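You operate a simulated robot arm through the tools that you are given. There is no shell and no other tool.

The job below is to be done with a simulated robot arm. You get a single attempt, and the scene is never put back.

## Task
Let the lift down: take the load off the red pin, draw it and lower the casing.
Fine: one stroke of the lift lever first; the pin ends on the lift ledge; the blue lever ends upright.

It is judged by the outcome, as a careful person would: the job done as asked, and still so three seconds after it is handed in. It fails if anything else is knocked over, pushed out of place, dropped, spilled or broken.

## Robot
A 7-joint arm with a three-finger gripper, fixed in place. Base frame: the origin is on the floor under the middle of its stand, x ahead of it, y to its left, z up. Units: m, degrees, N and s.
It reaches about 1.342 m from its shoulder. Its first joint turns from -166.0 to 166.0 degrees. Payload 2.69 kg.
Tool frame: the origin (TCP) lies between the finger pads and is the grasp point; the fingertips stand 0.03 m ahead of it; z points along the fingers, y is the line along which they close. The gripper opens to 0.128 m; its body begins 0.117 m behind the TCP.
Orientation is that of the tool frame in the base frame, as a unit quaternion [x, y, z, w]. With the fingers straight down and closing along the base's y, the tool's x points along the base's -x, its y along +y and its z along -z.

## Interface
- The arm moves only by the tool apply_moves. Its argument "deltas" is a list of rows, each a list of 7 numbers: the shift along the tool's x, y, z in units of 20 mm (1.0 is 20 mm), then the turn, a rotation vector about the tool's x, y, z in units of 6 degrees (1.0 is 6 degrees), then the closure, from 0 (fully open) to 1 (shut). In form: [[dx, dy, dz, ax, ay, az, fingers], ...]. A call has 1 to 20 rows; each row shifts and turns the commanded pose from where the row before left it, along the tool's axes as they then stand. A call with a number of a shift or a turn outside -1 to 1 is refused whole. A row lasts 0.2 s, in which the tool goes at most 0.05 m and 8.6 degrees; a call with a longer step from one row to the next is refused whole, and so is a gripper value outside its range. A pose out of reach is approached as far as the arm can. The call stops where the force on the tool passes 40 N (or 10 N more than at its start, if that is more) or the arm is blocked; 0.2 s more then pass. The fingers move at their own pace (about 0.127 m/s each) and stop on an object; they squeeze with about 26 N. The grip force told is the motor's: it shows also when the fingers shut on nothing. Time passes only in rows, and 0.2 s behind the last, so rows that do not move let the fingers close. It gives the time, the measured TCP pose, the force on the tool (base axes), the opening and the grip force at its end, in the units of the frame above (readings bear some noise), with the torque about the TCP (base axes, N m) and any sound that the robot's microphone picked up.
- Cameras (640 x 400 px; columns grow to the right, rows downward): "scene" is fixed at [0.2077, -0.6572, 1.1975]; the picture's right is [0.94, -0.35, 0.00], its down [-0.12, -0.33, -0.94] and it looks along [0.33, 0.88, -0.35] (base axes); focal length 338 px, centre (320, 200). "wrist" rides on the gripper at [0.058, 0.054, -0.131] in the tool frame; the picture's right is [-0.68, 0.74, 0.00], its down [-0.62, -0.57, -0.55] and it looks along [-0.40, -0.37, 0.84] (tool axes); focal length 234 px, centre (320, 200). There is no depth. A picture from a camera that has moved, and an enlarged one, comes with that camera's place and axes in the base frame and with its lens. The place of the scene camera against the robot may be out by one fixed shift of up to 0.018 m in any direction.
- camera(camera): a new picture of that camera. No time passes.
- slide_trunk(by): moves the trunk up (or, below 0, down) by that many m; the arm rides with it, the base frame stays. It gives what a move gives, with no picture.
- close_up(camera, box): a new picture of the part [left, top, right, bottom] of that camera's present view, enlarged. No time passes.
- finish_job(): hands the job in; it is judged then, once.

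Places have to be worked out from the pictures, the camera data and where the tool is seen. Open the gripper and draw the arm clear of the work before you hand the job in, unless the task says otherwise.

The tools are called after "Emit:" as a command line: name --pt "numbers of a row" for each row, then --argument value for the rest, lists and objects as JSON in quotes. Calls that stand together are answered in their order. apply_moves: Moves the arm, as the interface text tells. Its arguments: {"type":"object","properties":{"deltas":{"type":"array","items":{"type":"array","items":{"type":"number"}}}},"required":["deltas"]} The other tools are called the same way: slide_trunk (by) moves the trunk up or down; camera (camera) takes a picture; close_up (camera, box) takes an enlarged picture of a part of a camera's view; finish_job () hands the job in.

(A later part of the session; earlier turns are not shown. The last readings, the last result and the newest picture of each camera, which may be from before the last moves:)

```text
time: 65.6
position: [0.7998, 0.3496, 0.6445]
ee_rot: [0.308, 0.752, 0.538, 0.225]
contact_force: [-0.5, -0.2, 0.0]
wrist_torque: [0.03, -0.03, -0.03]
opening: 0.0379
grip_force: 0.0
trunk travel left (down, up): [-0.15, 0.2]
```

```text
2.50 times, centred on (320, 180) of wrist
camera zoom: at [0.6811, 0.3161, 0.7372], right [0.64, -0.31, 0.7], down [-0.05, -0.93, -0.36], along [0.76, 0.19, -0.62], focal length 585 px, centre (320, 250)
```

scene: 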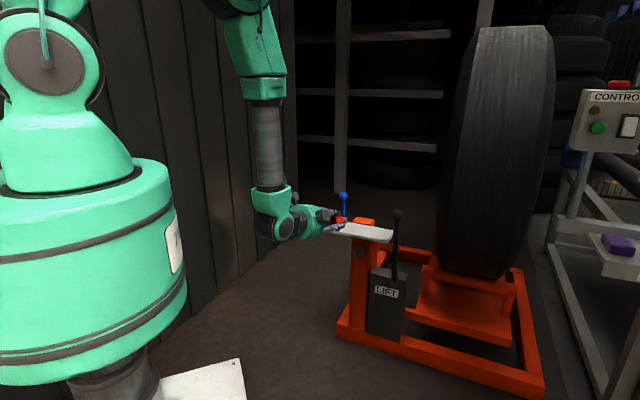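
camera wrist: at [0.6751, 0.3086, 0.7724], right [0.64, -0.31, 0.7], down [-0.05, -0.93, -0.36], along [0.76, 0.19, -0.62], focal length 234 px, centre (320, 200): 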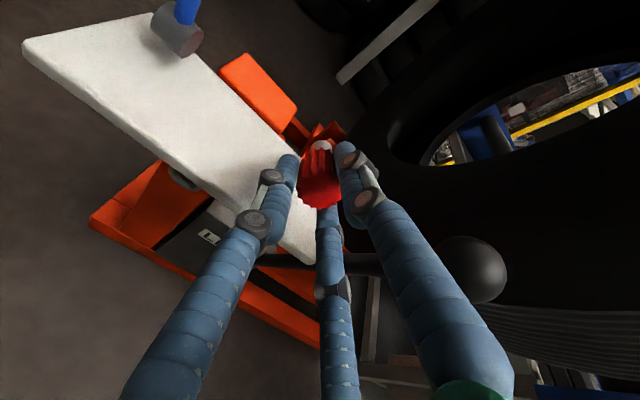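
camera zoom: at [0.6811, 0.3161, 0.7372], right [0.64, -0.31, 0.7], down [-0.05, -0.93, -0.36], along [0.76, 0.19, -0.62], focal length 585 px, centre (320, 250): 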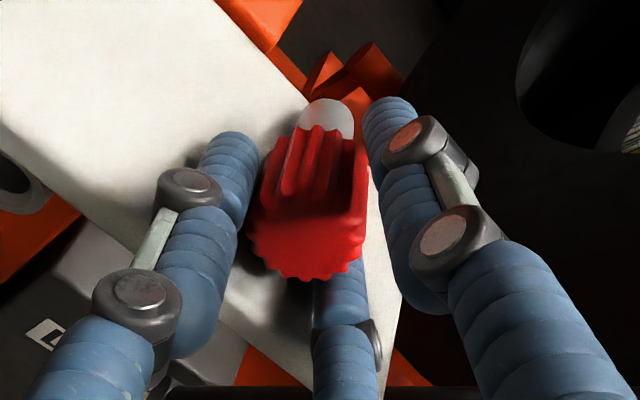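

The knob is settling between the lower fingers with no force. I'll continue opening in small steps.

Emit:
apply_moves --pt "0 0.024 -0.008 0 0 0 0.69" --pt "0 0.024 -0.008 0 0 0 0.675" --pt "0 0.024 -0.008 0 0 0 0.66" --pt "0 0.024 -0.008 0 0 0 0.645" --pt "0 0 0 0 0 0 0.63" --pt "0 0 0 0 0 0 0.63"

Emit:
close_up --camera "wrist" --box '[230, 100, 410, 260]'

```text
time: 67.0
position: [0.799, 0.3497, 0.6474]
ee_rot: [0.307, 0.752, 0.539, 0.225]
contact_force: [-0.6, -0.5, 0.2]
wrist_torque: [0.01, 0.02, 0.03]
opening: 0.0475
grip_force: 0.0
trunk travel left (down, up): [-0.15, 0.2]
```

```text
2.50 times, centred on (320, 180) of wrist
camera zoom: at [0.6811, 0.3158, 0.7397], right [0.64, -0.31, 0.7], down [-0.05, -0.93, -0.36], along [0.76, 0.19, -0.62], focal length 585 px, centre (320, 250)
```

zoom: 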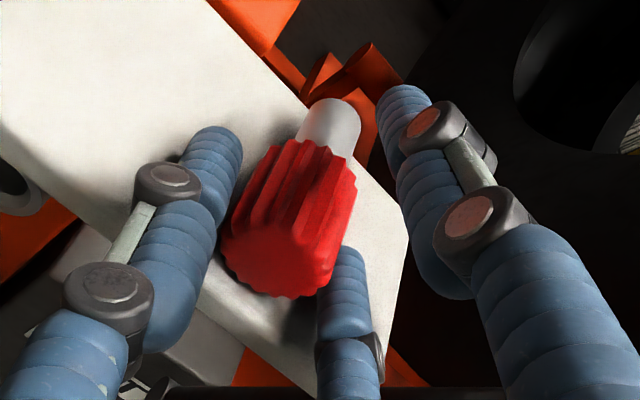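

The pin now appears to lie flat on the ledge, clear of both edges. I'll open a little more while rising 4 mm so the fingers stay off the ledge and the knob, then check before backing out.

Emit:
apply_moves --pt "0 0.05 -0.016 0 0 0 0.61" --pt "0 0.05 -0.016 0 0 0 0.59" --pt "0 0.05 -0.016 0 0 0 0.57" --pt "0 0.05 -0.016 0 0 0 0.55" --pt "0 0 0 0 0 0 0.55"

Emit:
close_up --camera "wrist" --box '[230, 100, 410, 260]'

```text
time: 68.2
position: [0.7986, 0.3496, 0.6531]
ee_rot: [0.307, 0.752, 0.538, 0.225]
contact_force: [0.7, -0.5, 0.2]
wrist_torque: [0.01, 0.0, 0.01]
opening: 0.0577
grip_force: 0.1
trunk travel left (down, up): [-0.15, 0.2]
```

```text
2.50 times, centred on (320, 180) of wrist
camera zoom: at [0.6806, 0.3158, 0.7446], right [0.64, -0.31, 0.7], down [-0.05, -0.93, -0.36], along [0.76, 0.19, -0.62], focal length 585 px, centre (320, 250)
```

zoom: 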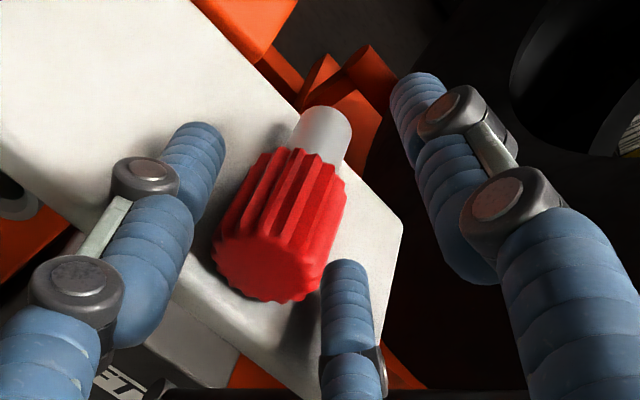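

The pin rests on the ledge and the fingers are clear on both sides. I'll back straight out along the tool axis, which also rises.

Emit:
apply_moves --pt "0 0.1 -0.4 0 0 0 0.55" --pt "0 0.1 -0.6 0 0 0 0.55" --pt "0 0 -0.9 0 0 0 0.55" --pt "0 0 -0.9 0 0 0 0.55" --pt "0 0 -0.9 0 0 0 0.55" --pt "0 0 -0.9 0 0 0 0.55" --pt "0 0 -0.9 0 0 0 0.55" --pt "0 0 -0.9 0 0 0 0.55" --pt "0 0 0 0 0 0 0.55"

Emit:
camera --camera "wrist"

Emit:
close_up --camera "scene" --box '[310, 170, 430, 270]'

```text
time: 70.2
position: [0.7125, 0.2634, 0.6974]
ee_rot: [0.308, 0.751, 0.539, 0.225]
contact_force: [0.4, 0.5, -0.1]
wrist_torque: [0.0, 0.0, -0.02]
opening: 0.0576
grip_force: 0.0
trunk travel left (down, up): [-0.15, 0.2]
```

```text
taken
camera wrist: at [0.5954, 0.2299, 0.7898], right [0.64, -0.31, 0.7], down [-0.05, -0.93, -0.36], along [0.76, 0.19, -0.62], focal length 234 px, centre (320, 200)
```

wrist: 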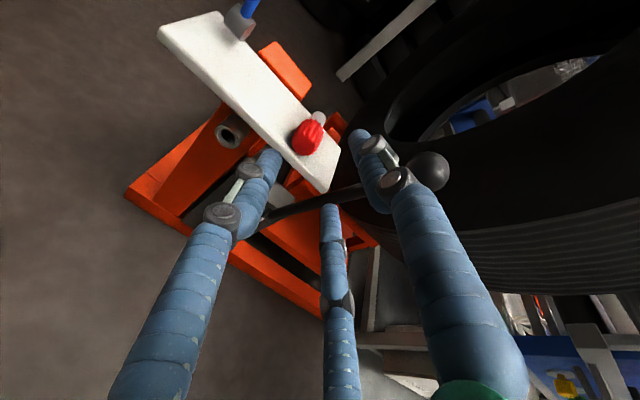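

```text
4.00 times, centred on (370, 220) of scene
camera zoom: at [0.2077, -0.6572, 1.1975], right [0.94, -0.35, 0.0], down [-0.12, -0.33, -0.94], along [0.33, 0.88, -0.35], focal length 1351 px, centre (120, 120)
```

zoom: 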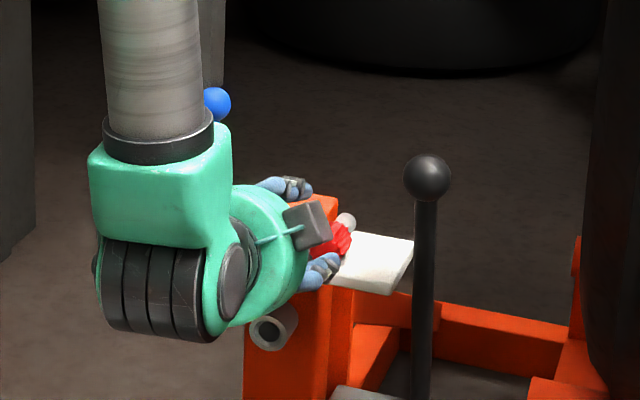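

The pin stays put on the ledge. I'll check it closely, along with the blue lever's hub.

Emit:
close_up --camera "wrist" --box '[150, 0, 360, 200]'

Emit:
close_up --camera "wrist" --box '[270, 90, 360, 200]'

```text
2.00 times, centred on (255, 100) of wrist
camera zoom: at [0.5954, 0.2299, 0.7898], right [0.64, -0.31, 0.7], down [-0.05, -0.93, -0.36], along [0.76, 0.19, -0.62], focal length 468 px, centre (450, 400)
```

zoom: 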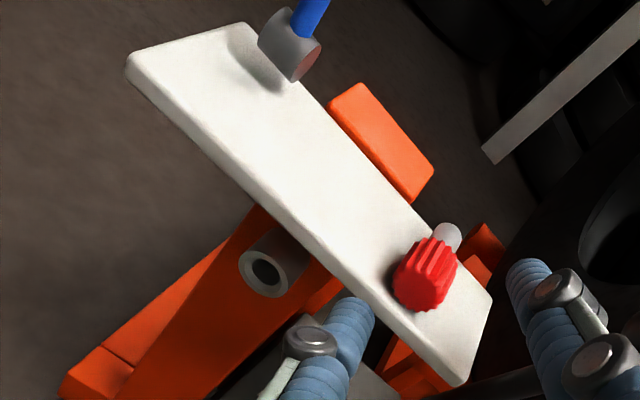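

```text
3.64 times, centred on (315, 145) of wrist
camera zoom: at [0.5954, 0.2299, 0.7898], right [0.64, -0.31, 0.7], down [-0.05, -0.93, -0.36], along [0.76, 0.19, -0.62], focal length 852 px, centre (338, 400)
```

zoom: 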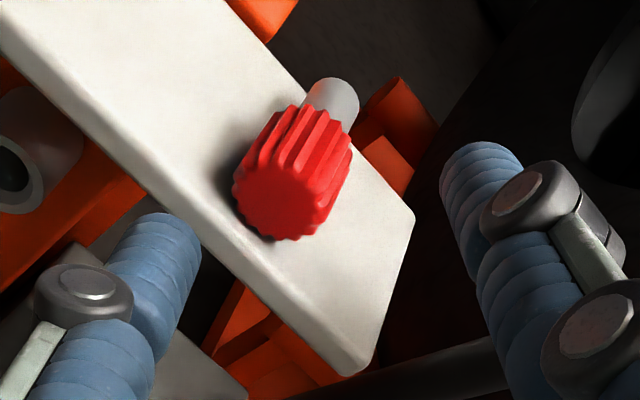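

The pin is fully on the ledge. The blue lever's hub also lies along the ledge, so it too swings toward or away from the robot. Its ball is at about (0.733, 0.478, 0.743). I'll rise, move left, tip to 45° down and line up with it.

Emit:
apply_moves --pt "0.3 0.95 -0.32 0 0 0 0.4" --pt "0.5 0.95 -0.32 0 0 0 0.4" --pt "0.98 0.88 -0.297 0 0 0 0.4" --pt "0.98 0.88 -0.297 0 0 0 0.4" --pt "0.98 0.88 -0.297 0 0 0 0.4" --pt "0.98 0.88 -0.297 0 0 0 0.4" --pt "0.98 0.88 -0.297 0 0 0 0.4" --pt "0.98 0 0 0 0 0 0.4" --pt "0.2 0 0 0.88 0 0 0.4" --pt "0 0 0 0.88 0 0 0.4" --pt "0 0 0 0.88 0 0 0.4" --pt "0 0 0 0.88 0 0 0.4" --pt "0 0 0 0.88 0 0 0.4" --pt "0 0 0 0 0 0 0.4"

Emit:
camera --camera "wrist"

Emit:
camera --camera "scene"

```text
time: 73.2
position: [0.6165, 0.362, 0.8278]
ee_rot: [0.35, 0.855, 0.353, 0.148]
contact_force: [-0.2, 0.8, -0.7]
wrist_torque: [-0.02, -0.01, 0.02]
opening: 0.0768
grip_force: 0.0
trunk travel left (down, up): [-0.15, 0.2]
```

```text
taken
camera wrist: at [0.5344, 0.3661, 0.9586], right [0.84, -0.1, 0.53], down [-0.12, -0.99, -0.01], along [0.52, -0.06, -0.85], focal length 234 px, centre (320, 200)
```

wrist: 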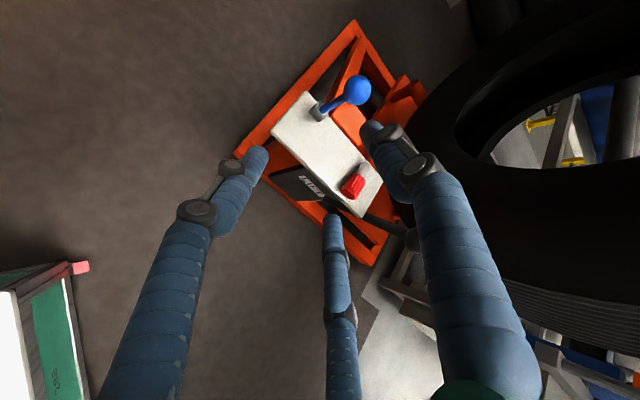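

```text
taken
```

scene: 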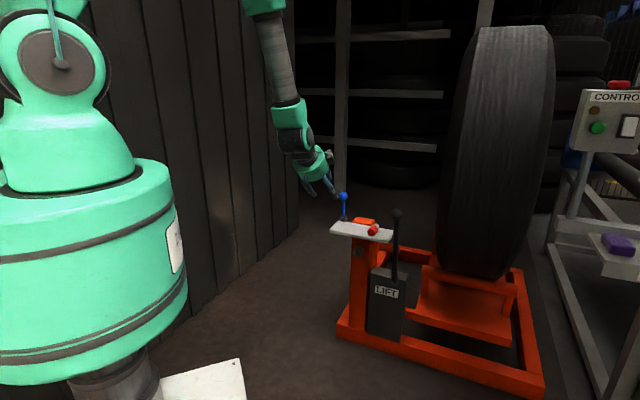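

The pin shows safely on the ledge in the scene view. The blue ball is 5.7 cm across and 17.7 cm ahead in the tool frame, so I'll line up and stop 4 cm short.

Emit:
apply_moves --pt "0 0.95 0.6 0 0 0 0.3" --pt "0 0.95 0.6 0 0 0 0.3" --pt "0 0.95 0.6 0 0 0 0.3" --pt "0 0 1 0 0 0 0.3" --pt "0 0 1 0 0 0 0.3" --pt "0 0 1 0 0 0 0.3" --pt "0 0 1 0 0 0 0.3" --pt "0 0 1 0 0 0 0.3" --pt "0 0 0 0 0 0 0.3"

Emit:
camera --camera "wrist"

Emit:
close_up --camera "scene" --box '[290, 150, 410, 260]'

```text
time: 75.2
position: [0.7104, 0.4609, 0.7734]
ee_rot: [0.351, 0.855, 0.352, 0.149]
contact_force: [-0.6, -0.3, 0.1]
wrist_torque: [0.0, -0.04, -0.01]
opening: 0.0897
grip_force: 0.1
trunk travel left (down, up): [-0.15, 0.2]
```

```text
taken
camera wrist: at [0.6302, 0.4642, 0.9027], right [0.84, -0.1, 0.53], down [-0.12, -0.99, -0.01], along [0.52, -0.06, -0.85], focal length 234 px, centre (320, 200)
```

wrist: 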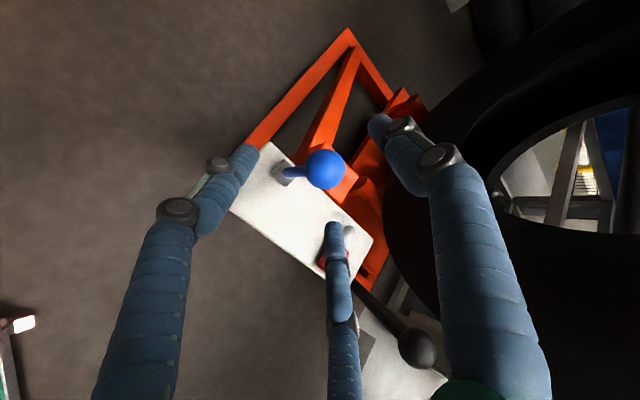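

```text
3.64 times, centred on (350, 205) of scene
camera zoom: at [0.2077, -0.6572, 1.1975], right [0.94, -0.35, 0.0], down [-0.12, -0.33, -0.94], along [0.33, 0.88, -0.35], focal length 1228 px, centre (211, 182)
```

zoom: 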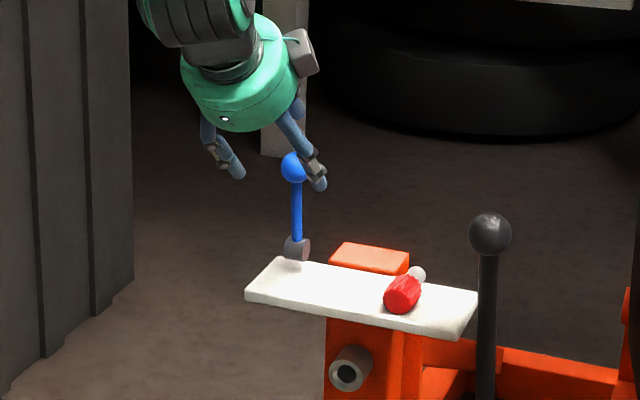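

The ball is about 4 cm ahead and 5 mm to the right. I'll correct and advance so it sits centred between the open fingers.

Emit:
apply_moves --pt "-0.12 0 0.7 0 0 0 0.3" --pt "-0.12 0 0.7 0 0 0 0.3" --pt "0 0 0.7 0 0 0 0.3" --pt "0 0 0 0 0 0 0.3"

Emit:
close_up --camera "wrist" --box '[230, 110, 410, 250]'

```text
time: 76.2
position: [0.7359, 0.4765, 0.7439]
ee_rot: [0.351, 0.855, 0.353, 0.149]
contact_force: [-0.8, -0.3, -0.5]
wrist_torque: [0.0, -0.01, -0.02]
opening: 0.0899
grip_force: 0.1
trunk travel left (down, up): [-0.15, 0.2]
```

```text
2.86 times, centred on (320, 180) of wrist
camera zoom: at [0.6546, 0.4806, 0.8734], right [0.84, -0.1, 0.53], down [-0.12, -0.99, -0.01], along [0.52, -0.06, -0.85], focal length 669 px, centre (320, 257)
```

zoom: 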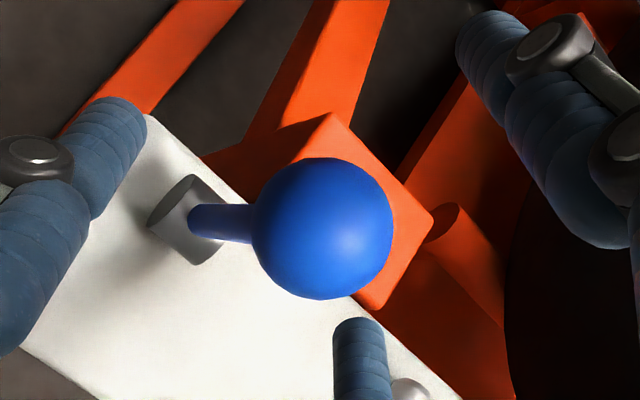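

The ball is centred. I'll close to a loose cage around it and test with a small pull toward the robot.

Emit:
apply_moves --pt "0 0 0 0 0 0 0.6" --pt "0 0 0 0 0 0 0.7" --pt "0 0 0 0 0 0 0.7"

Emit:
apply_moves --pt "0 -0.33 -0.28 0 0 0 0.7" --pt "0 -0.34 -0.27 0 0 0 0.7" --pt "0 0 0 0 0 0 0.7"

Emit:
close_up --camera "wrist" --box '[230, 110, 410, 250]'

Emit:
close_up --camera "scene" --box '[290, 150, 410, 260]'

```text
time: 77.0
position: [0.7347, 0.4781, 0.7442]
ee_rot: [0.351, 0.855, 0.352, 0.149]
contact_force: [-0.1, 0.0, -0.1]
wrist_torque: [-0.01, -0.01, 0.0]
opening: 0.0383
grip_force: 0.1
trunk travel left (down, up): [-0.15, 0.2]
```

```text
time: 77.8
position: [0.7245, 0.4652, 0.7416]
ee_rot: [0.351, 0.855, 0.352, 0.149]
contact_force: [1.1, -1.1, 0.1]
wrist_torque: [0.0, 0.02, 0.0]
opening: 0.0387
grip_force: 0.6
trunk travel left (down, up): [-0.15, 0.2]
```

```text
2.86 times, centred on (320, 180) of wrist
camera zoom: at [0.6429, 0.4677, 0.8717], right [0.84, -0.1, 0.53], down [-0.12, -0.99, -0.01], along [0.52, -0.06, -0.85], focal length 669 px, centre (320, 257)
```

zoom: 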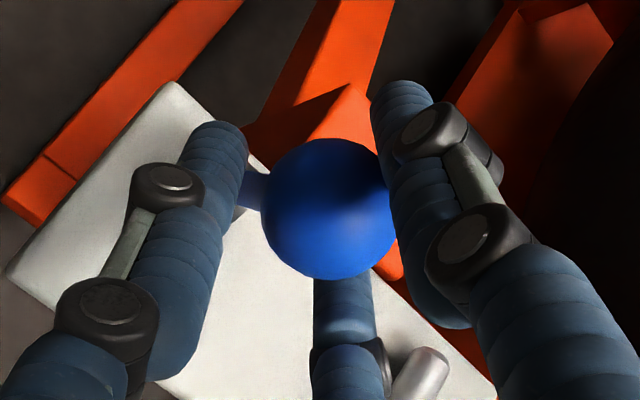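

```text
3.64 times, centred on (350, 205) of scene
camera zoom: at [0.2077, -0.6572, 1.1975], right [0.94, -0.35, 0.0], down [-0.12, -0.33, -0.94], along [0.33, 0.88, -0.35], focal length 1228 px, centre (211, 182)
```

zoom: 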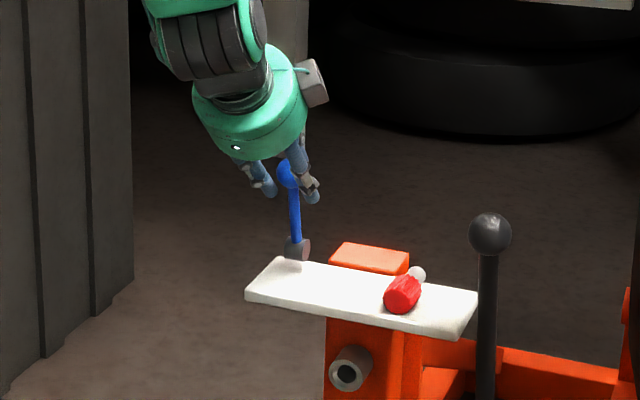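

The blue lever follows freely toward the robot. I'll continue along its short arc (about 10 cm radius) and watch the casing.

Emit:
apply_moves --pt "0 -0.36 -0.24 0 0 0 0.7" --pt "0 -0.36 -0.24 0 0 0 0.7" --pt "0 -0.4 -0.18 0 0 0 0.7" --pt "0 -0.4 -0.18 0 0 0 0.7" --pt "0 0 0 0 0 0 0.7"

Emit:
close_up --camera "wrist" --box '[230, 110, 410, 250]'

Emit:
camera --camera "scene"

```text
time: 79.0
position: [0.7012, 0.4396, 0.7305]
ee_rot: [0.351, 0.855, 0.353, 0.149]
contact_force: [-0.2, -0.5, -0.2]
wrist_torque: [-0.01, -0.02, 0.01]
opening: 0.0382
grip_force: 0.1
trunk travel left (down, up): [-0.15, 0.2]
```

```text
2.86 times, centred on (320, 180) of wrist
camera zoom: at [0.6196, 0.4439, 0.861], right [0.84, -0.1, 0.53], down [-0.12, -0.99, -0.01], along [0.52, -0.06, -0.85], focal length 669 px, centre (320, 257)
```

zoom: 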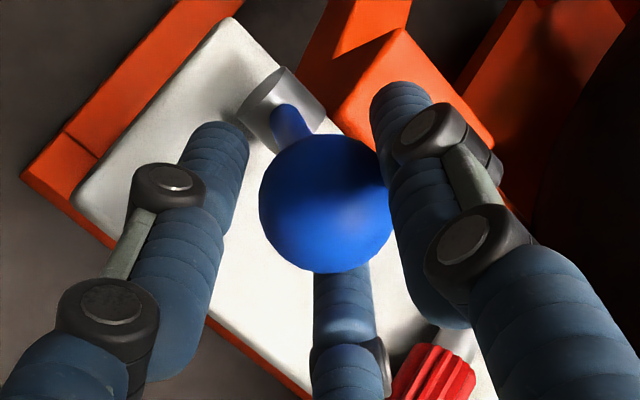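

```text
taken
```

scene: 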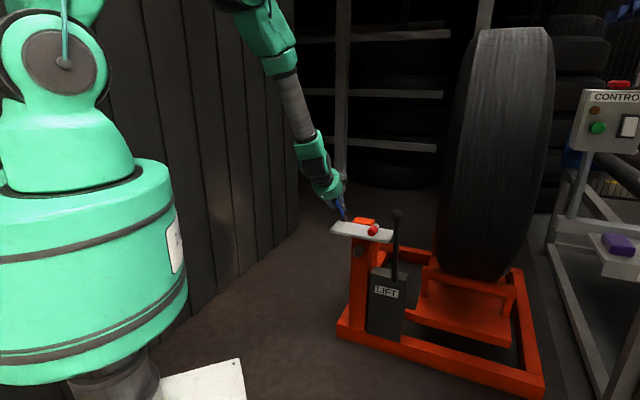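

The lever is at about 25° and the casing seems to be starting down. I'll open a bit more, watching it.

Emit:
apply_moves --pt "0 -0.42 -0.11 0 0 0 0.7" --pt "0 -0.42 -0.11 0 0 0 0.7" --pt "0 0 0 0 0 0 0.7"

Emit:
camera --camera "scene"

Emit:
close_up --camera "scene" --box '[330, 220, 550, 400]'

```text
time: 79.8
position: [0.6904, 0.4299, 0.7224]
ee_rot: [0.351, 0.855, 0.353, 0.149]
contact_force: [-0.2, 0.8, -0.7]
wrist_torque: [0.02, -0.01, -0.01]
opening: 0.0383
grip_force: 0.1
trunk travel left (down, up): [-0.15, 0.2]
```

```text
taken
```

scene: 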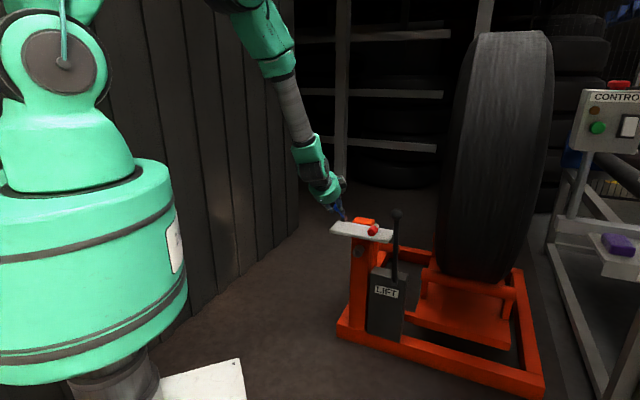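

```text
2.22 times, centred on (440, 310) of scene
camera zoom: at [0.2077, -0.6572, 1.1975], right [0.94, -0.35, 0.0], down [-0.12, -0.33, -0.94], along [0.33, 0.88, -0.35], focal length 751 px, centre (53, -44)
```

zoom: 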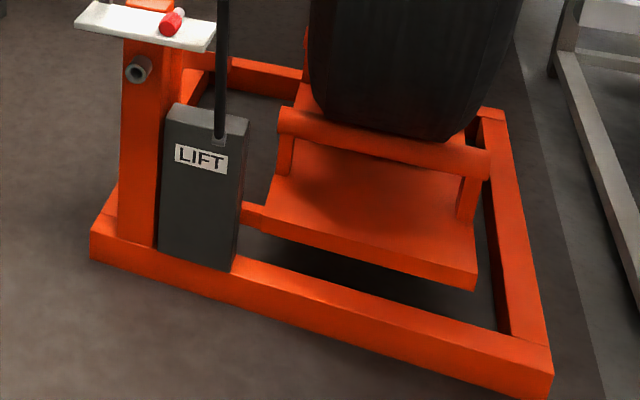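

The casing is coming down steadily. I'll hold the lever here and let time pass, checking the descent.

Emit:
apply_moves --pt "0 0 0 0 0 0 0.7" --pt "0 0 0 0 0 0 0.7" --pt "0 0 0 0 0 0 0.7" --pt "0 0 0 0 0 0 0.7" --pt "0 0 0 0 0 0 0.7"

Emit:
camera --camera "scene"

Emit:
close_up --camera "scene" --box '[330, 220, 550, 400]'

```text
time: 81.0
position: [0.6894, 0.4293, 0.7212]
ee_rot: [0.351, 0.855, 0.353, 0.149]
contact_force: [-0.2, 0.1, -0.7]
wrist_torque: [0.0, 0.0, -0.01]
opening: 0.0384
grip_force: 0.2
trunk travel left (down, up): [-0.15, 0.2]
```

```text
taken
```

scene: 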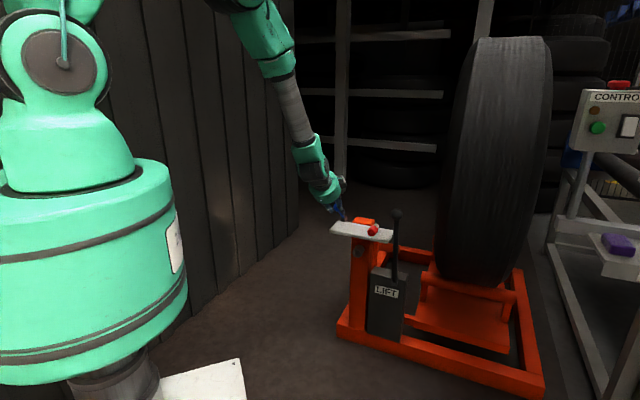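

```text
2.22 times, centred on (440, 310) of scene
camera zoom: at [0.2077, -0.6572, 1.1975], right [0.94, -0.35, 0.0], down [-0.12, -0.33, -0.94], along [0.33, 0.88, -0.35], focal length 751 px, centre (53, -44)
```

zoom: 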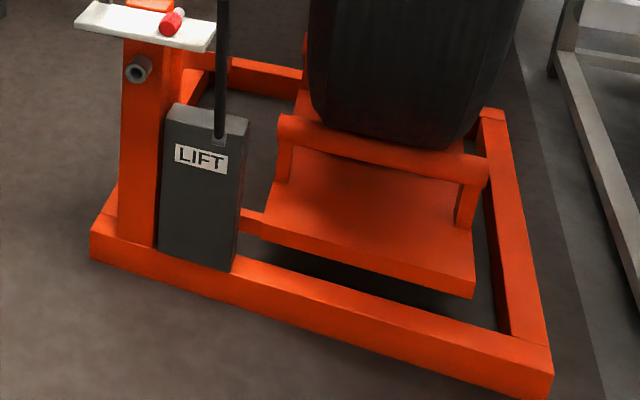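

Descending smoothly at about 2–3 cm/s. I'll keep holding.

Emit:
apply_moves --pt "0 0 0 0 0 0 0.7" --pt "0 0 0 0 0 0 0.7" --pt "0 0 0 0 0 0 0.7" --pt "0 0 0 0 0 0 0.7" --pt "0 0 0 0 0 0 0.7" --pt "0 0 0 0 0 0 0.7" --pt "0 0 0 0 0 0 0.7" --pt "0 0 0 0 0 0 0.7" --pt "0 0 0 0 0 0 0.7" --pt "0 0 0 0 0 0 0.7"

Emit:
close_up --camera "scene" --box '[330, 220, 550, 400]'

Emit:
close_up --camera "scene" --box '[420, 10, 570, 110]'

```text
time: 83.2
position: [0.6915, 0.4299, 0.7225]
ee_rot: [0.351, 0.855, 0.353, 0.149]
contact_force: [-0.3, 0.0, 0.3]
wrist_torque: [0.0, 0.0, -0.01]
opening: 0.0385
grip_force: 0.1
trunk travel left (down, up): [-0.15, 0.2]
```

```text
2.22 times, centred on (440, 310) of scene
camera zoom: at [0.2077, -0.6572, 1.1975], right [0.94, -0.35, 0.0], down [-0.12, -0.33, -0.94], along [0.33, 0.88, -0.35], focal length 751 px, centre (53, -44)
```

zoom: 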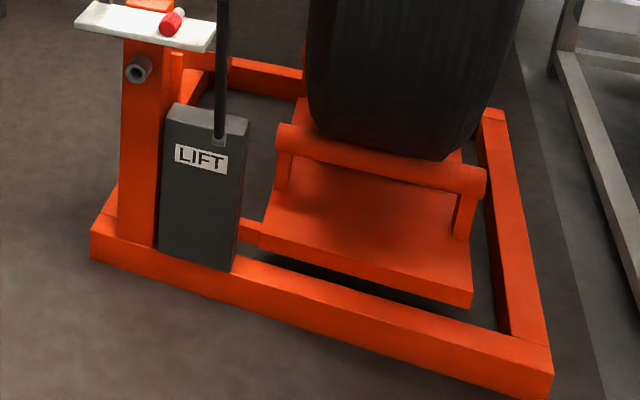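

```text
4.00 times, centred on (495, 60) of scene
camera zoom: at [0.2077, -0.6572, 1.1975], right [0.94, -0.35, 0.0], down [-0.12, -0.33, -0.94], along [0.33, 0.88, -0.35], focal length 1351 px, centre (-380, 760)
```

zoom: 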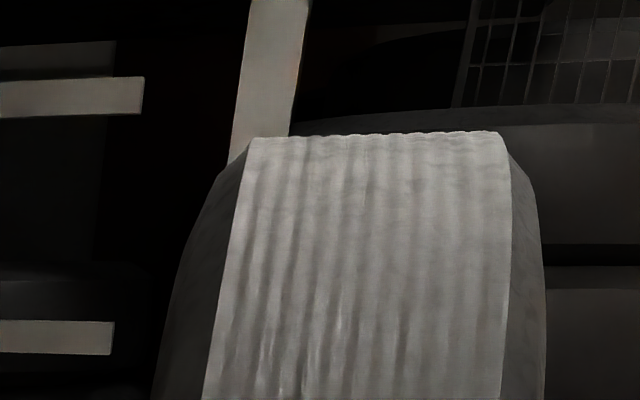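

Still lowering, and the platform is nearing the base frame. I'll keep holding.

Emit:
apply_moves --pt "0 0 0 0 0 0 0.7" --pt "0 0 0 0 0 0 0.7" --pt "0 0 0 0 0 0 0.7" --pt "0 0 0 0 0 0 0.7" --pt "0 0 0 0 0 0 0.7" --pt "0 0 0 0 0 0 0.7" --pt "0 0 0 0 0 0 0.7" --pt "0 0 0 0 0 0 0.7" --pt "0 0 0 0 0 0 0.7" --pt "0 0 0 0 0 0 0.7" --pt "0 0 0 0 0 0 0.7" --pt "0 0 0 0 0 0 0.7"

Emit:
close_up --camera "scene" --box '[330, 220, 550, 400]'

Emit:
close_up --camera "scene" --box '[420, 10, 570, 110]'

```text
time: 85.8
position: [0.6886, 0.4303, 0.7214]
ee_rot: [0.351, 0.855, 0.353, 0.149]
contact_force: [0.1, -0.1, 0.7]
wrist_torque: [0.03, 0.0, -0.03]
opening: 0.0387
grip_force: 0.1
trunk travel left (down, up): [-0.15, 0.2]
```

```text
2.22 times, centred on (440, 310) of scene
camera zoom: at [0.2077, -0.6572, 1.1975], right [0.94, -0.35, 0.0], down [-0.12, -0.33, -0.94], along [0.33, 0.88, -0.35], focal length 751 px, centre (53, -44)
```

zoom: 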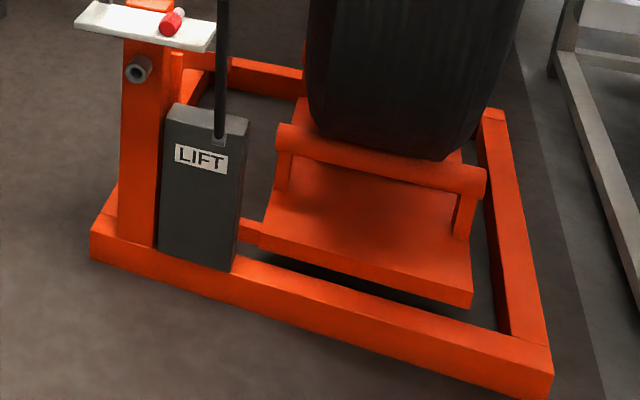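

```text
4.00 times, centred on (495, 60) of scene
camera zoom: at [0.2077, -0.6572, 1.1975], right [0.94, -0.35, 0.0], down [-0.12, -0.33, -0.94], along [0.33, 0.88, -0.35], focal length 1351 px, centre (-380, 760)
```

zoom: 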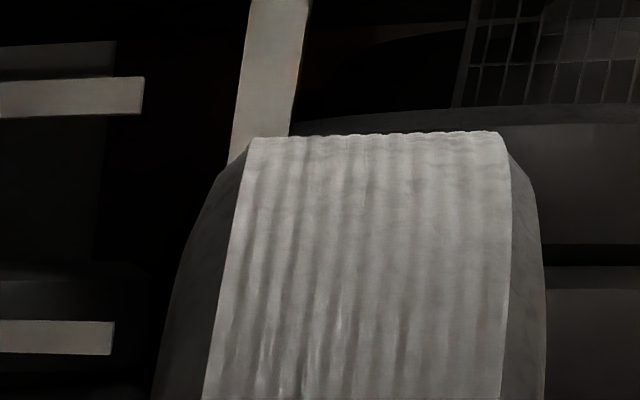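

The casing hasn't moved between the last two checks, so it's either fully down or the valve isn't wide enough. I'll open the lever a little further to be sure it has bottomed.

Emit:
apply_moves --pt "0 -0.43 -0.05 0 0 0 0.7" --pt "0 -0.43 0 0 0 0 0.7" --pt "0 0 0 0 0 0 0.7" --pt "0 0 0 0 0 0 0.7" --pt "0 0 0 0 0 0 0.7" --pt "0 0 0 0 0 0 0.7" --pt "0 0 0 0 0 0 0.7"

Emit:
close_up --camera "scene" --box '[420, 10, 570, 110]'

Emit:
close_up --camera "wrist" --box '[230, 110, 410, 250]'

Emit:
close_up --camera "scene" --box '[420, 250, 550, 370]'

```text
time: 87.4
position: [0.68, 0.4209, 0.7116]
ee_rot: [0.351, 0.854, 0.353, 0.149]
contact_force: [0.3, -0.1, 0.0]
wrist_torque: [0.02, -0.01, 0.01]
opening: 0.0383
grip_force: 0.3
trunk travel left (down, up): [-0.15, 0.2]
```

```text
4.00 times, centred on (495, 60) of scene
camera zoom: at [0.2077, -0.6572, 1.1975], right [0.94, -0.35, 0.0], down [-0.12, -0.33, -0.94], along [0.33, 0.88, -0.35], focal length 1351 px, centre (-380, 760)
```

zoom: 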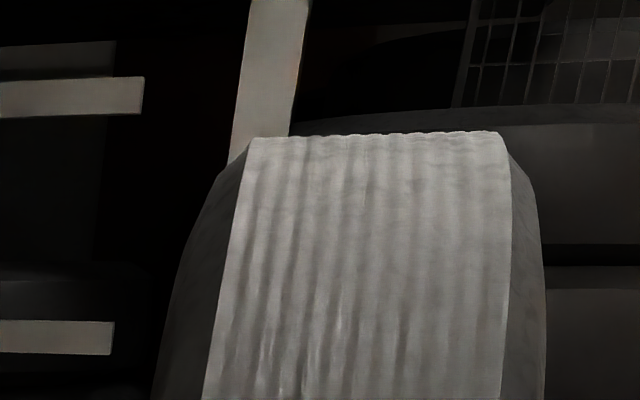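

```text
2.86 times, centred on (320, 180) of wrist
camera zoom: at [0.5996, 0.4243, 0.8416], right [0.84, -0.1, 0.53], down [-0.12, -0.99, -0.01], along [0.52, -0.06, -0.85], focal length 669 px, centre (320, 257)
```

zoom: 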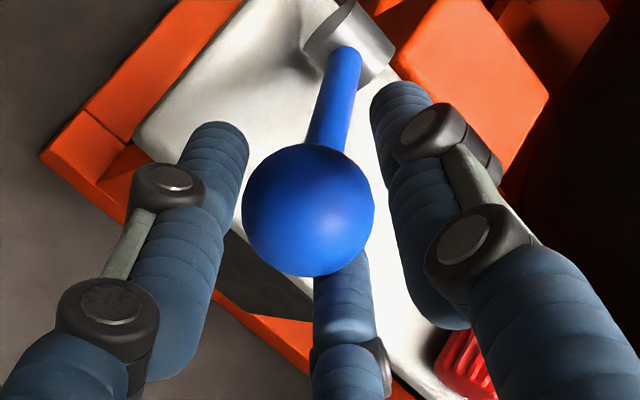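

```text
3.33 times, centred on (485, 310) of scene
camera zoom: at [0.2077, -0.6572, 1.1975], right [0.94, -0.35, 0.0], down [-0.12, -0.33, -0.94], along [0.33, 0.88, -0.35], focal length 1126 px, centre (-230, -167)
```

zoom: 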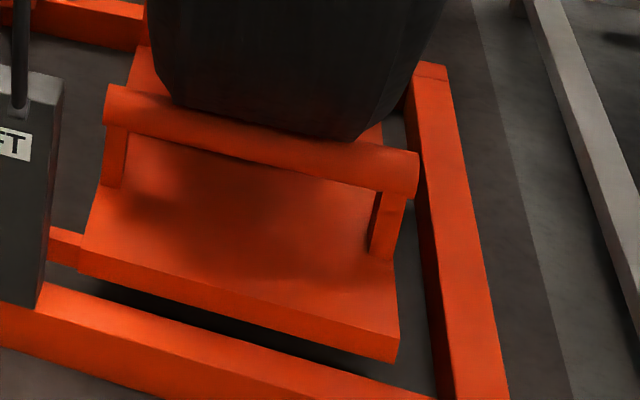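

The casing stays put with the valve further open, so it's fully down. Now I'll bring the blue lever back upright along the same arc with a slightly tighter cage, stopping just short to check.

Emit:
apply_moves --pt "0 0 0 0 0 0 0.715" --pt "0 0.612 0 0 0 0 0.715" --pt "0 0.604 0.067 0 0 0 0.715" --pt "0 0.597 0.145 0 0 0 0.715" --pt "0 0.573 0.212 0 0 0 0.715" --pt "0 0.537 0.283 0 0 0 0.715" --pt "0 0.505 0.343 0 0 0 0.715" --pt "0 0 0 0 0 0 0.715"

Emit:
close_up --camera "wrist" --box '[230, 110, 410, 250]'

Emit:
close_up --camera "scene" --box '[290, 150, 410, 260]'

```text
time: 89.2
position: [0.7263, 0.4665, 0.7439]
ee_rot: [0.351, 0.855, 0.353, 0.148]
contact_force: [0.0, 0.5, -0.5]
wrist_torque: [0.0, 0.0, 0.02]
opening: 0.0365
grip_force: 0.2
trunk travel left (down, up): [-0.15, 0.2]
```

```text
2.86 times, centred on (320, 180) of wrist
camera zoom: at [0.6446, 0.4702, 0.8745], right [0.84, -0.1, 0.53], down [-0.12, -0.99, -0.01], along [0.52, -0.06, -0.85], focal length 669 px, centre (320, 257)
```

zoom: 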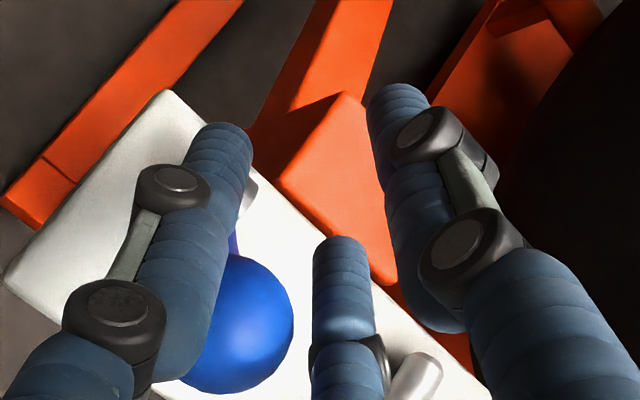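

```text
3.64 times, centred on (350, 205) of scene
camera zoom: at [0.2077, -0.6572, 1.1975], right [0.94, -0.35, 0.0], down [-0.12, -0.33, -0.94], along [0.33, 0.88, -0.35], focal length 1228 px, centre (211, 182)
```

zoom: 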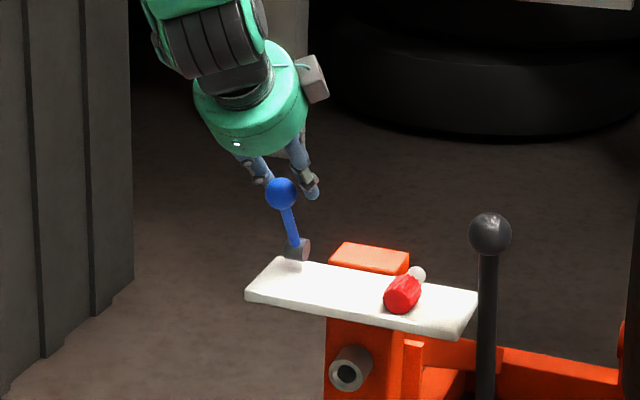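

The ball slipped between the two lower fingers, leaving the lever about 20° short of upright. I'll open, recentre on the ball and this time grip it before carrying it up.

Emit:
apply_moves --pt "0 0 0 0 0 0 0.5" --pt "0 0 0 0 0 0 0.3" --pt "0 0 0 0 0 0 0.3" --pt "-0.03 -0.7 -0.1 0 0 0 0.3" --pt "-0.03 -0.7 -0.1 0 0 0 0.3" --pt "0 0 0 0 0 0 0.3"

Emit:
close_up --camera "wrist" --box '[230, 110, 410, 250]'

Emit:
close_up --camera "scene" --box '[290, 150, 410, 260]'

```text
time: 90.6
position: [0.7103, 0.4495, 0.7287]
ee_rot: [0.35, 0.855, 0.353, 0.148]
contact_force: [0.2, 0.6, -1.2]
wrist_torque: [-0.01, 0.0, 0.05]
opening: 0.0897
grip_force: 0.1
trunk travel left (down, up): [-0.15, 0.2]
```

```text
2.86 times, centred on (320, 180) of wrist
camera zoom: at [0.6293, 0.4529, 0.8586], right [0.84, -0.1, 0.53], down [-0.12, -0.99, -0.01], along [0.52, -0.06, -0.85], focal length 669 px, centre (320, 257)
```

zoom: 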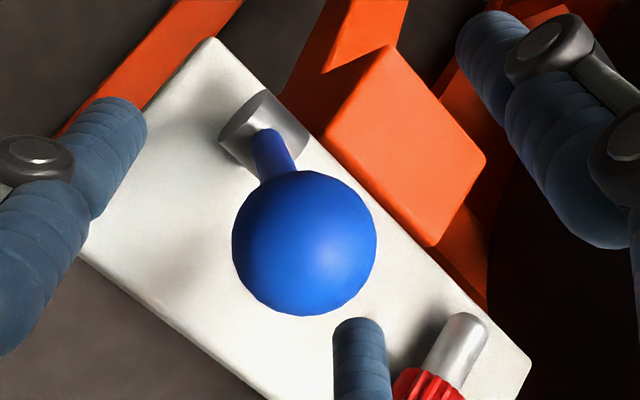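

```text
3.64 times, centred on (350, 205) of scene
camera zoom: at [0.2077, -0.6572, 1.1975], right [0.94, -0.35, 0.0], down [-0.12, -0.33, -0.94], along [0.33, 0.88, -0.35], focal length 1228 px, centre (211, 182)
```

zoom: 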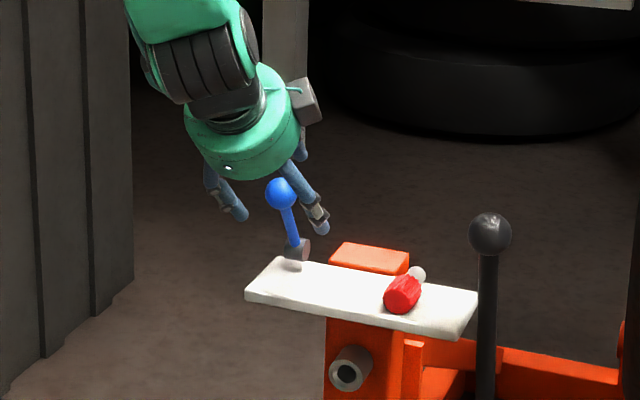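

Now the ball is centred within 4 mm. I'll make that small correction and close on it lightly.

Emit:
apply_moves --pt "0 -0.2 0 0 0 0 0.5" --pt "0 0 0 0 0 0 0.68" --pt "0 0 0 0 0 0 0.77" --pt "0 0 0 0 0 0 0.77"

Emit:
close_up --camera "wrist" --box '[230, 110, 410, 250]'

```text
time: 91.6
position: [0.7108, 0.4489, 0.7247]
ee_rot: [0.351, 0.855, 0.352, 0.149]
contact_force: [-5.0, 3.7, -2.7]
wrist_torque: [-0.04, 0.02, -0.04]
opening: 0.0338
grip_force: 3.3
trunk travel left (down, up): [-0.15, 0.2]
```

```text
2.86 times, centred on (320, 180) of wrist
camera zoom: at [0.6279, 0.4513, 0.8553], right [0.84, -0.1, 0.53], down [-0.12, -0.99, -0.01], along [0.52, -0.06, -0.85], focal length 669 px, centre (320, 257)
```

zoom: 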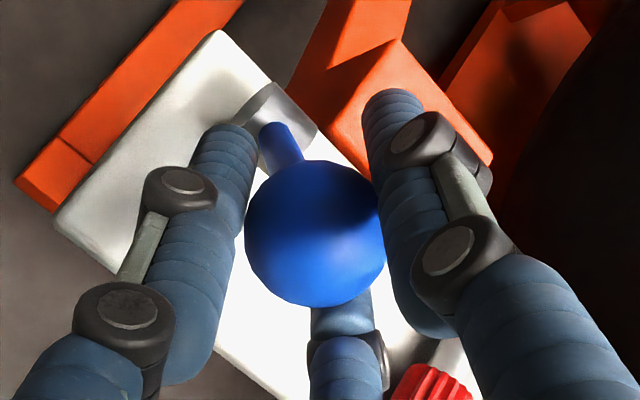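

Light grip on the ball (34 mm). I'll firm it up and carry it halfway along the arc, then check force and position.

Emit:
apply_moves --pt "0.03 0 0 0 0 0 0.9" --pt "0 0.28 0.05 0 0 0 0.9" --pt "0 0.28 0.07 0 0 0 0.9" --pt "0 0.27 0.09 0 0 0 0.9" --pt "0 0.26 0.1 0 0 0 0.9" --pt "0 0 0 0 0 0 0.9"

Emit:
close_up --camera "wrist" --box '[230, 110, 410, 250]'

Emit:
close_up --camera "scene" --box '[290, 150, 410, 260]'

```text
time: 93.0
position: [0.7225, 0.4607, 0.7336]
ee_rot: [0.351, 0.855, 0.352, 0.148]
contact_force: [6.4, -9.9, -24.6]
wrist_torque: [-0.62, 0.7, 0.09]
opening: 0.0316
grip_force: 45.4
trunk travel left (down, up): [-0.15, 0.2]
```

```text
2.86 times, centred on (320, 180) of wrist
camera zoom: at [0.6416, 0.4655, 0.8646], right [0.85, -0.1, 0.52], down [-0.12, -0.99, -0.01], along [0.52, -0.06, -0.85], focal length 669 px, centre (320, 257)
```

zoom: 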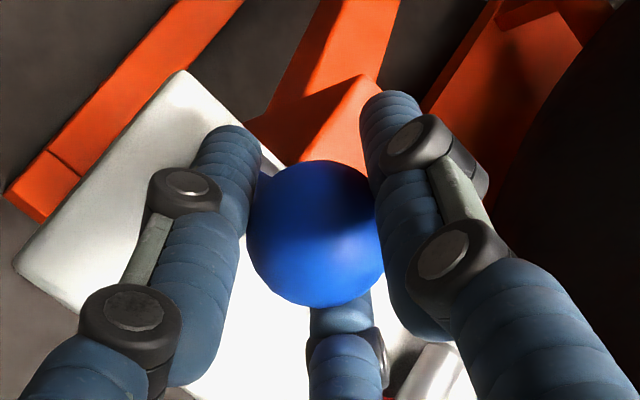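

```text
3.64 times, centred on (350, 205) of scene
camera zoom: at [0.2077, -0.6572, 1.1975], right [0.94, -0.35, 0.0], down [-0.12, -0.33, -0.94], along [0.33, 0.88, -0.35], focal length 1228 px, centre (211, 182)
```

zoom: 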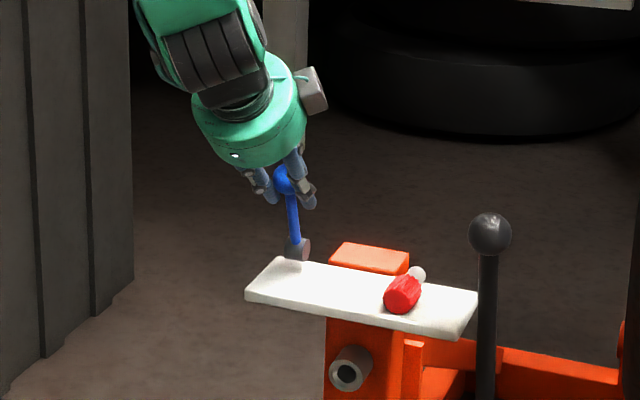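

The ball follows, but a 25 N downward pull says I'm lifting slightly too much for its arc. I'll carry on mostly level for the rest.

Emit:
apply_moves --pt "0 0.1 0.22 0 0 0 0.9" --pt "0 0.18 0.2 0 0 0 0.9" --pt "0 0 0 0 0 0 0.9"

Emit:
close_up --camera "scene" --box '[290, 150, 410, 260]'

```text
time: 93.8
position: [0.73, 0.4701, 0.7375]
ee_rot: [0.35, 0.854, 0.354, 0.149]
contact_force: [-1.1, -5.8, 4.7]
wrist_torque: [-0.1, 0.25, 0.0]
opening: 0.0315
grip_force: 44.7
trunk travel left (down, up): [-0.15, 0.2]
```

```text
3.64 times, centred on (350, 205) of scene
camera zoom: at [0.2077, -0.6572, 1.1975], right [0.94, -0.35, 0.0], down [-0.12, -0.33, -0.94], along [0.33, 0.88, -0.35], focal length 1228 px, centre (211, 182)
```

zoom: 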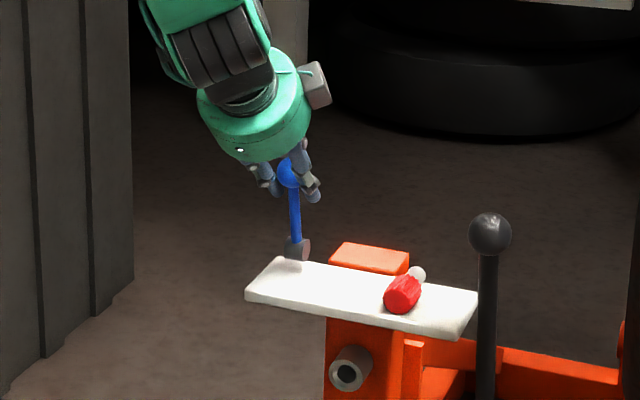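

About 1.2 cm more to match the starting pixel. Continuing gently, watching for a stop.

Emit:
apply_moves --pt "0 0.15 0.14 0 0 0 0.9" --pt "0 0.15 0.14 0 0 0 0.9" --pt "0 0 0 0 0 0 0.9"

Emit:
close_up --camera "scene" --box '[290, 150, 410, 260]'

Emit:
close_up --camera "wrist" --box '[230, 110, 410, 250]'

```text
time: 94.6
position: [0.7369, 0.4754, 0.7362]
ee_rot: [0.35, 0.854, 0.355, 0.15]
contact_force: [-5.3, -0.6, 13.5]
wrist_torque: [-0.08, 0.05, 0.08]
opening: 0.0317
grip_force: 44.3
trunk travel left (down, up): [-0.15, 0.2]
```

```text
3.64 times, centred on (350, 205) of scene
camera zoom: at [0.2077, -0.6572, 1.1975], right [0.94, -0.35, 0.0], down [-0.12, -0.33, -0.94], along [0.33, 0.88, -0.35], focal length 1228 px, centre (211, 182)
```

zoom: 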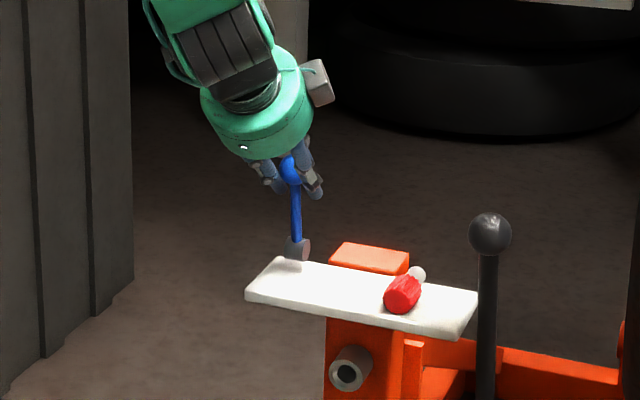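

```text
2.86 times, centred on (320, 180) of wrist
camera zoom: at [0.6549, 0.4788, 0.8675], right [0.84, -0.1, 0.53], down [-0.12, -0.99, -0.01], along [0.53, -0.05, -0.85], focal length 669 px, centre (320, 257)
```

zoom: 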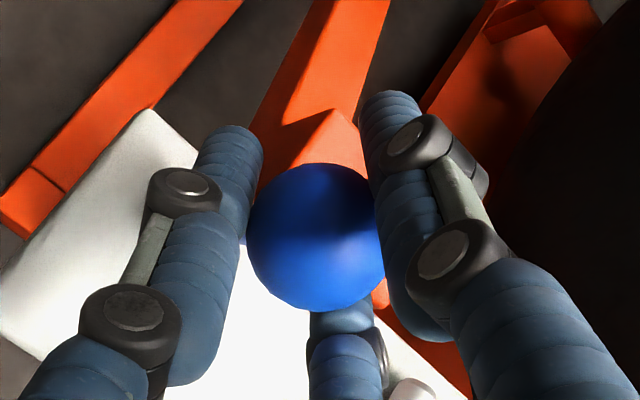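

Nearly there: ball at about (292, 170) against (294, 168) at the start. One small final nudge, slightly upward, then I'll open to check the free position.

Emit:
apply_moves --pt "0 0.16 0.05 0 0 0 0.9" --pt "0 0.05 0.05 0 0 0 0.9" --pt "0 0 0 0 0 0 0.9"

Emit:
apply_moves --pt "0 0 0 0 0 0 0.7" --pt "0 0 0 0 0 0 0.5" --pt "0 0 0 0 0 0 0.3" --pt "0 0 0 0 0 0 0.3"

Emit:
close_up --camera "scene" --box '[290, 150, 410, 260]'

Emit:
close_up --camera "wrist" --box '[230, 110, 410, 250]'

```text
time: 95.4
position: [0.7395, 0.4779, 0.737]
ee_rot: [0.351, 0.854, 0.353, 0.149]
contact_force: [-5.3, -3.1, 10.9]
wrist_torque: [-0.3, 0.35, -0.08]
opening: 0.0323
grip_force: 45.0
trunk travel left (down, up): [-0.15, 0.2]
```

```text
time: 96.4
position: [0.7386, 0.4783, 0.736]
ee_rot: [0.351, 0.854, 0.353, 0.149]
contact_force: [-0.6, -0.2, 0.1]
wrist_torque: [0.01, -0.03, 0.01]
opening: 0.0896
grip_force: 0.0
trunk travel left (down, up): [-0.15, 0.2]
```

```text
3.64 times, centred on (350, 205) of scene
camera zoom: at [0.2077, -0.6572, 1.1975], right [0.94, -0.35, 0.0], down [-0.12, -0.33, -0.94], along [0.33, 0.88, -0.35], focal length 1228 px, centre (211, 182)
```

zoom: 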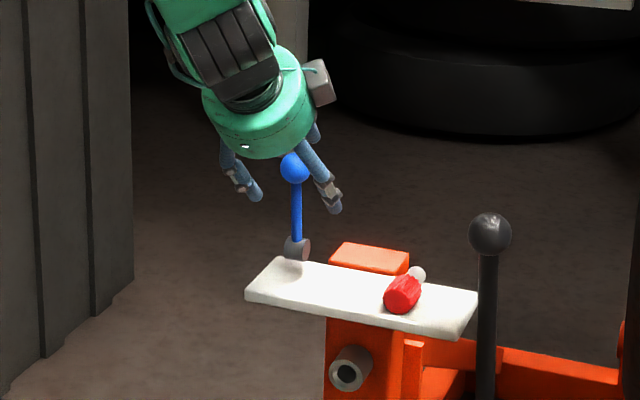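

```text
2.86 times, centred on (320, 180) of wrist
camera zoom: at [0.6575, 0.4812, 0.8669], right [0.84, -0.1, 0.53], down [-0.12, -0.99, -0.01], along [0.52, -0.06, -0.85], focal length 669 px, centre (320, 257)
```

zoom: 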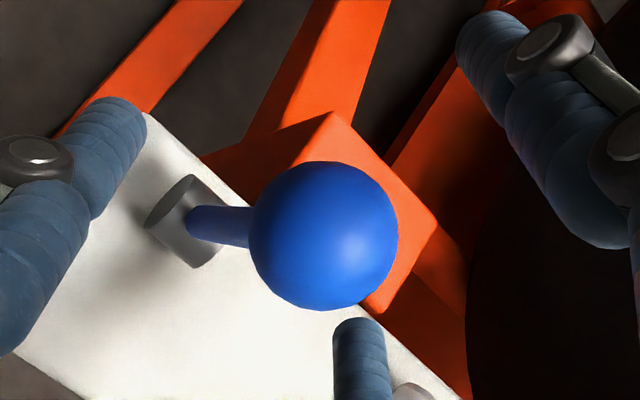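

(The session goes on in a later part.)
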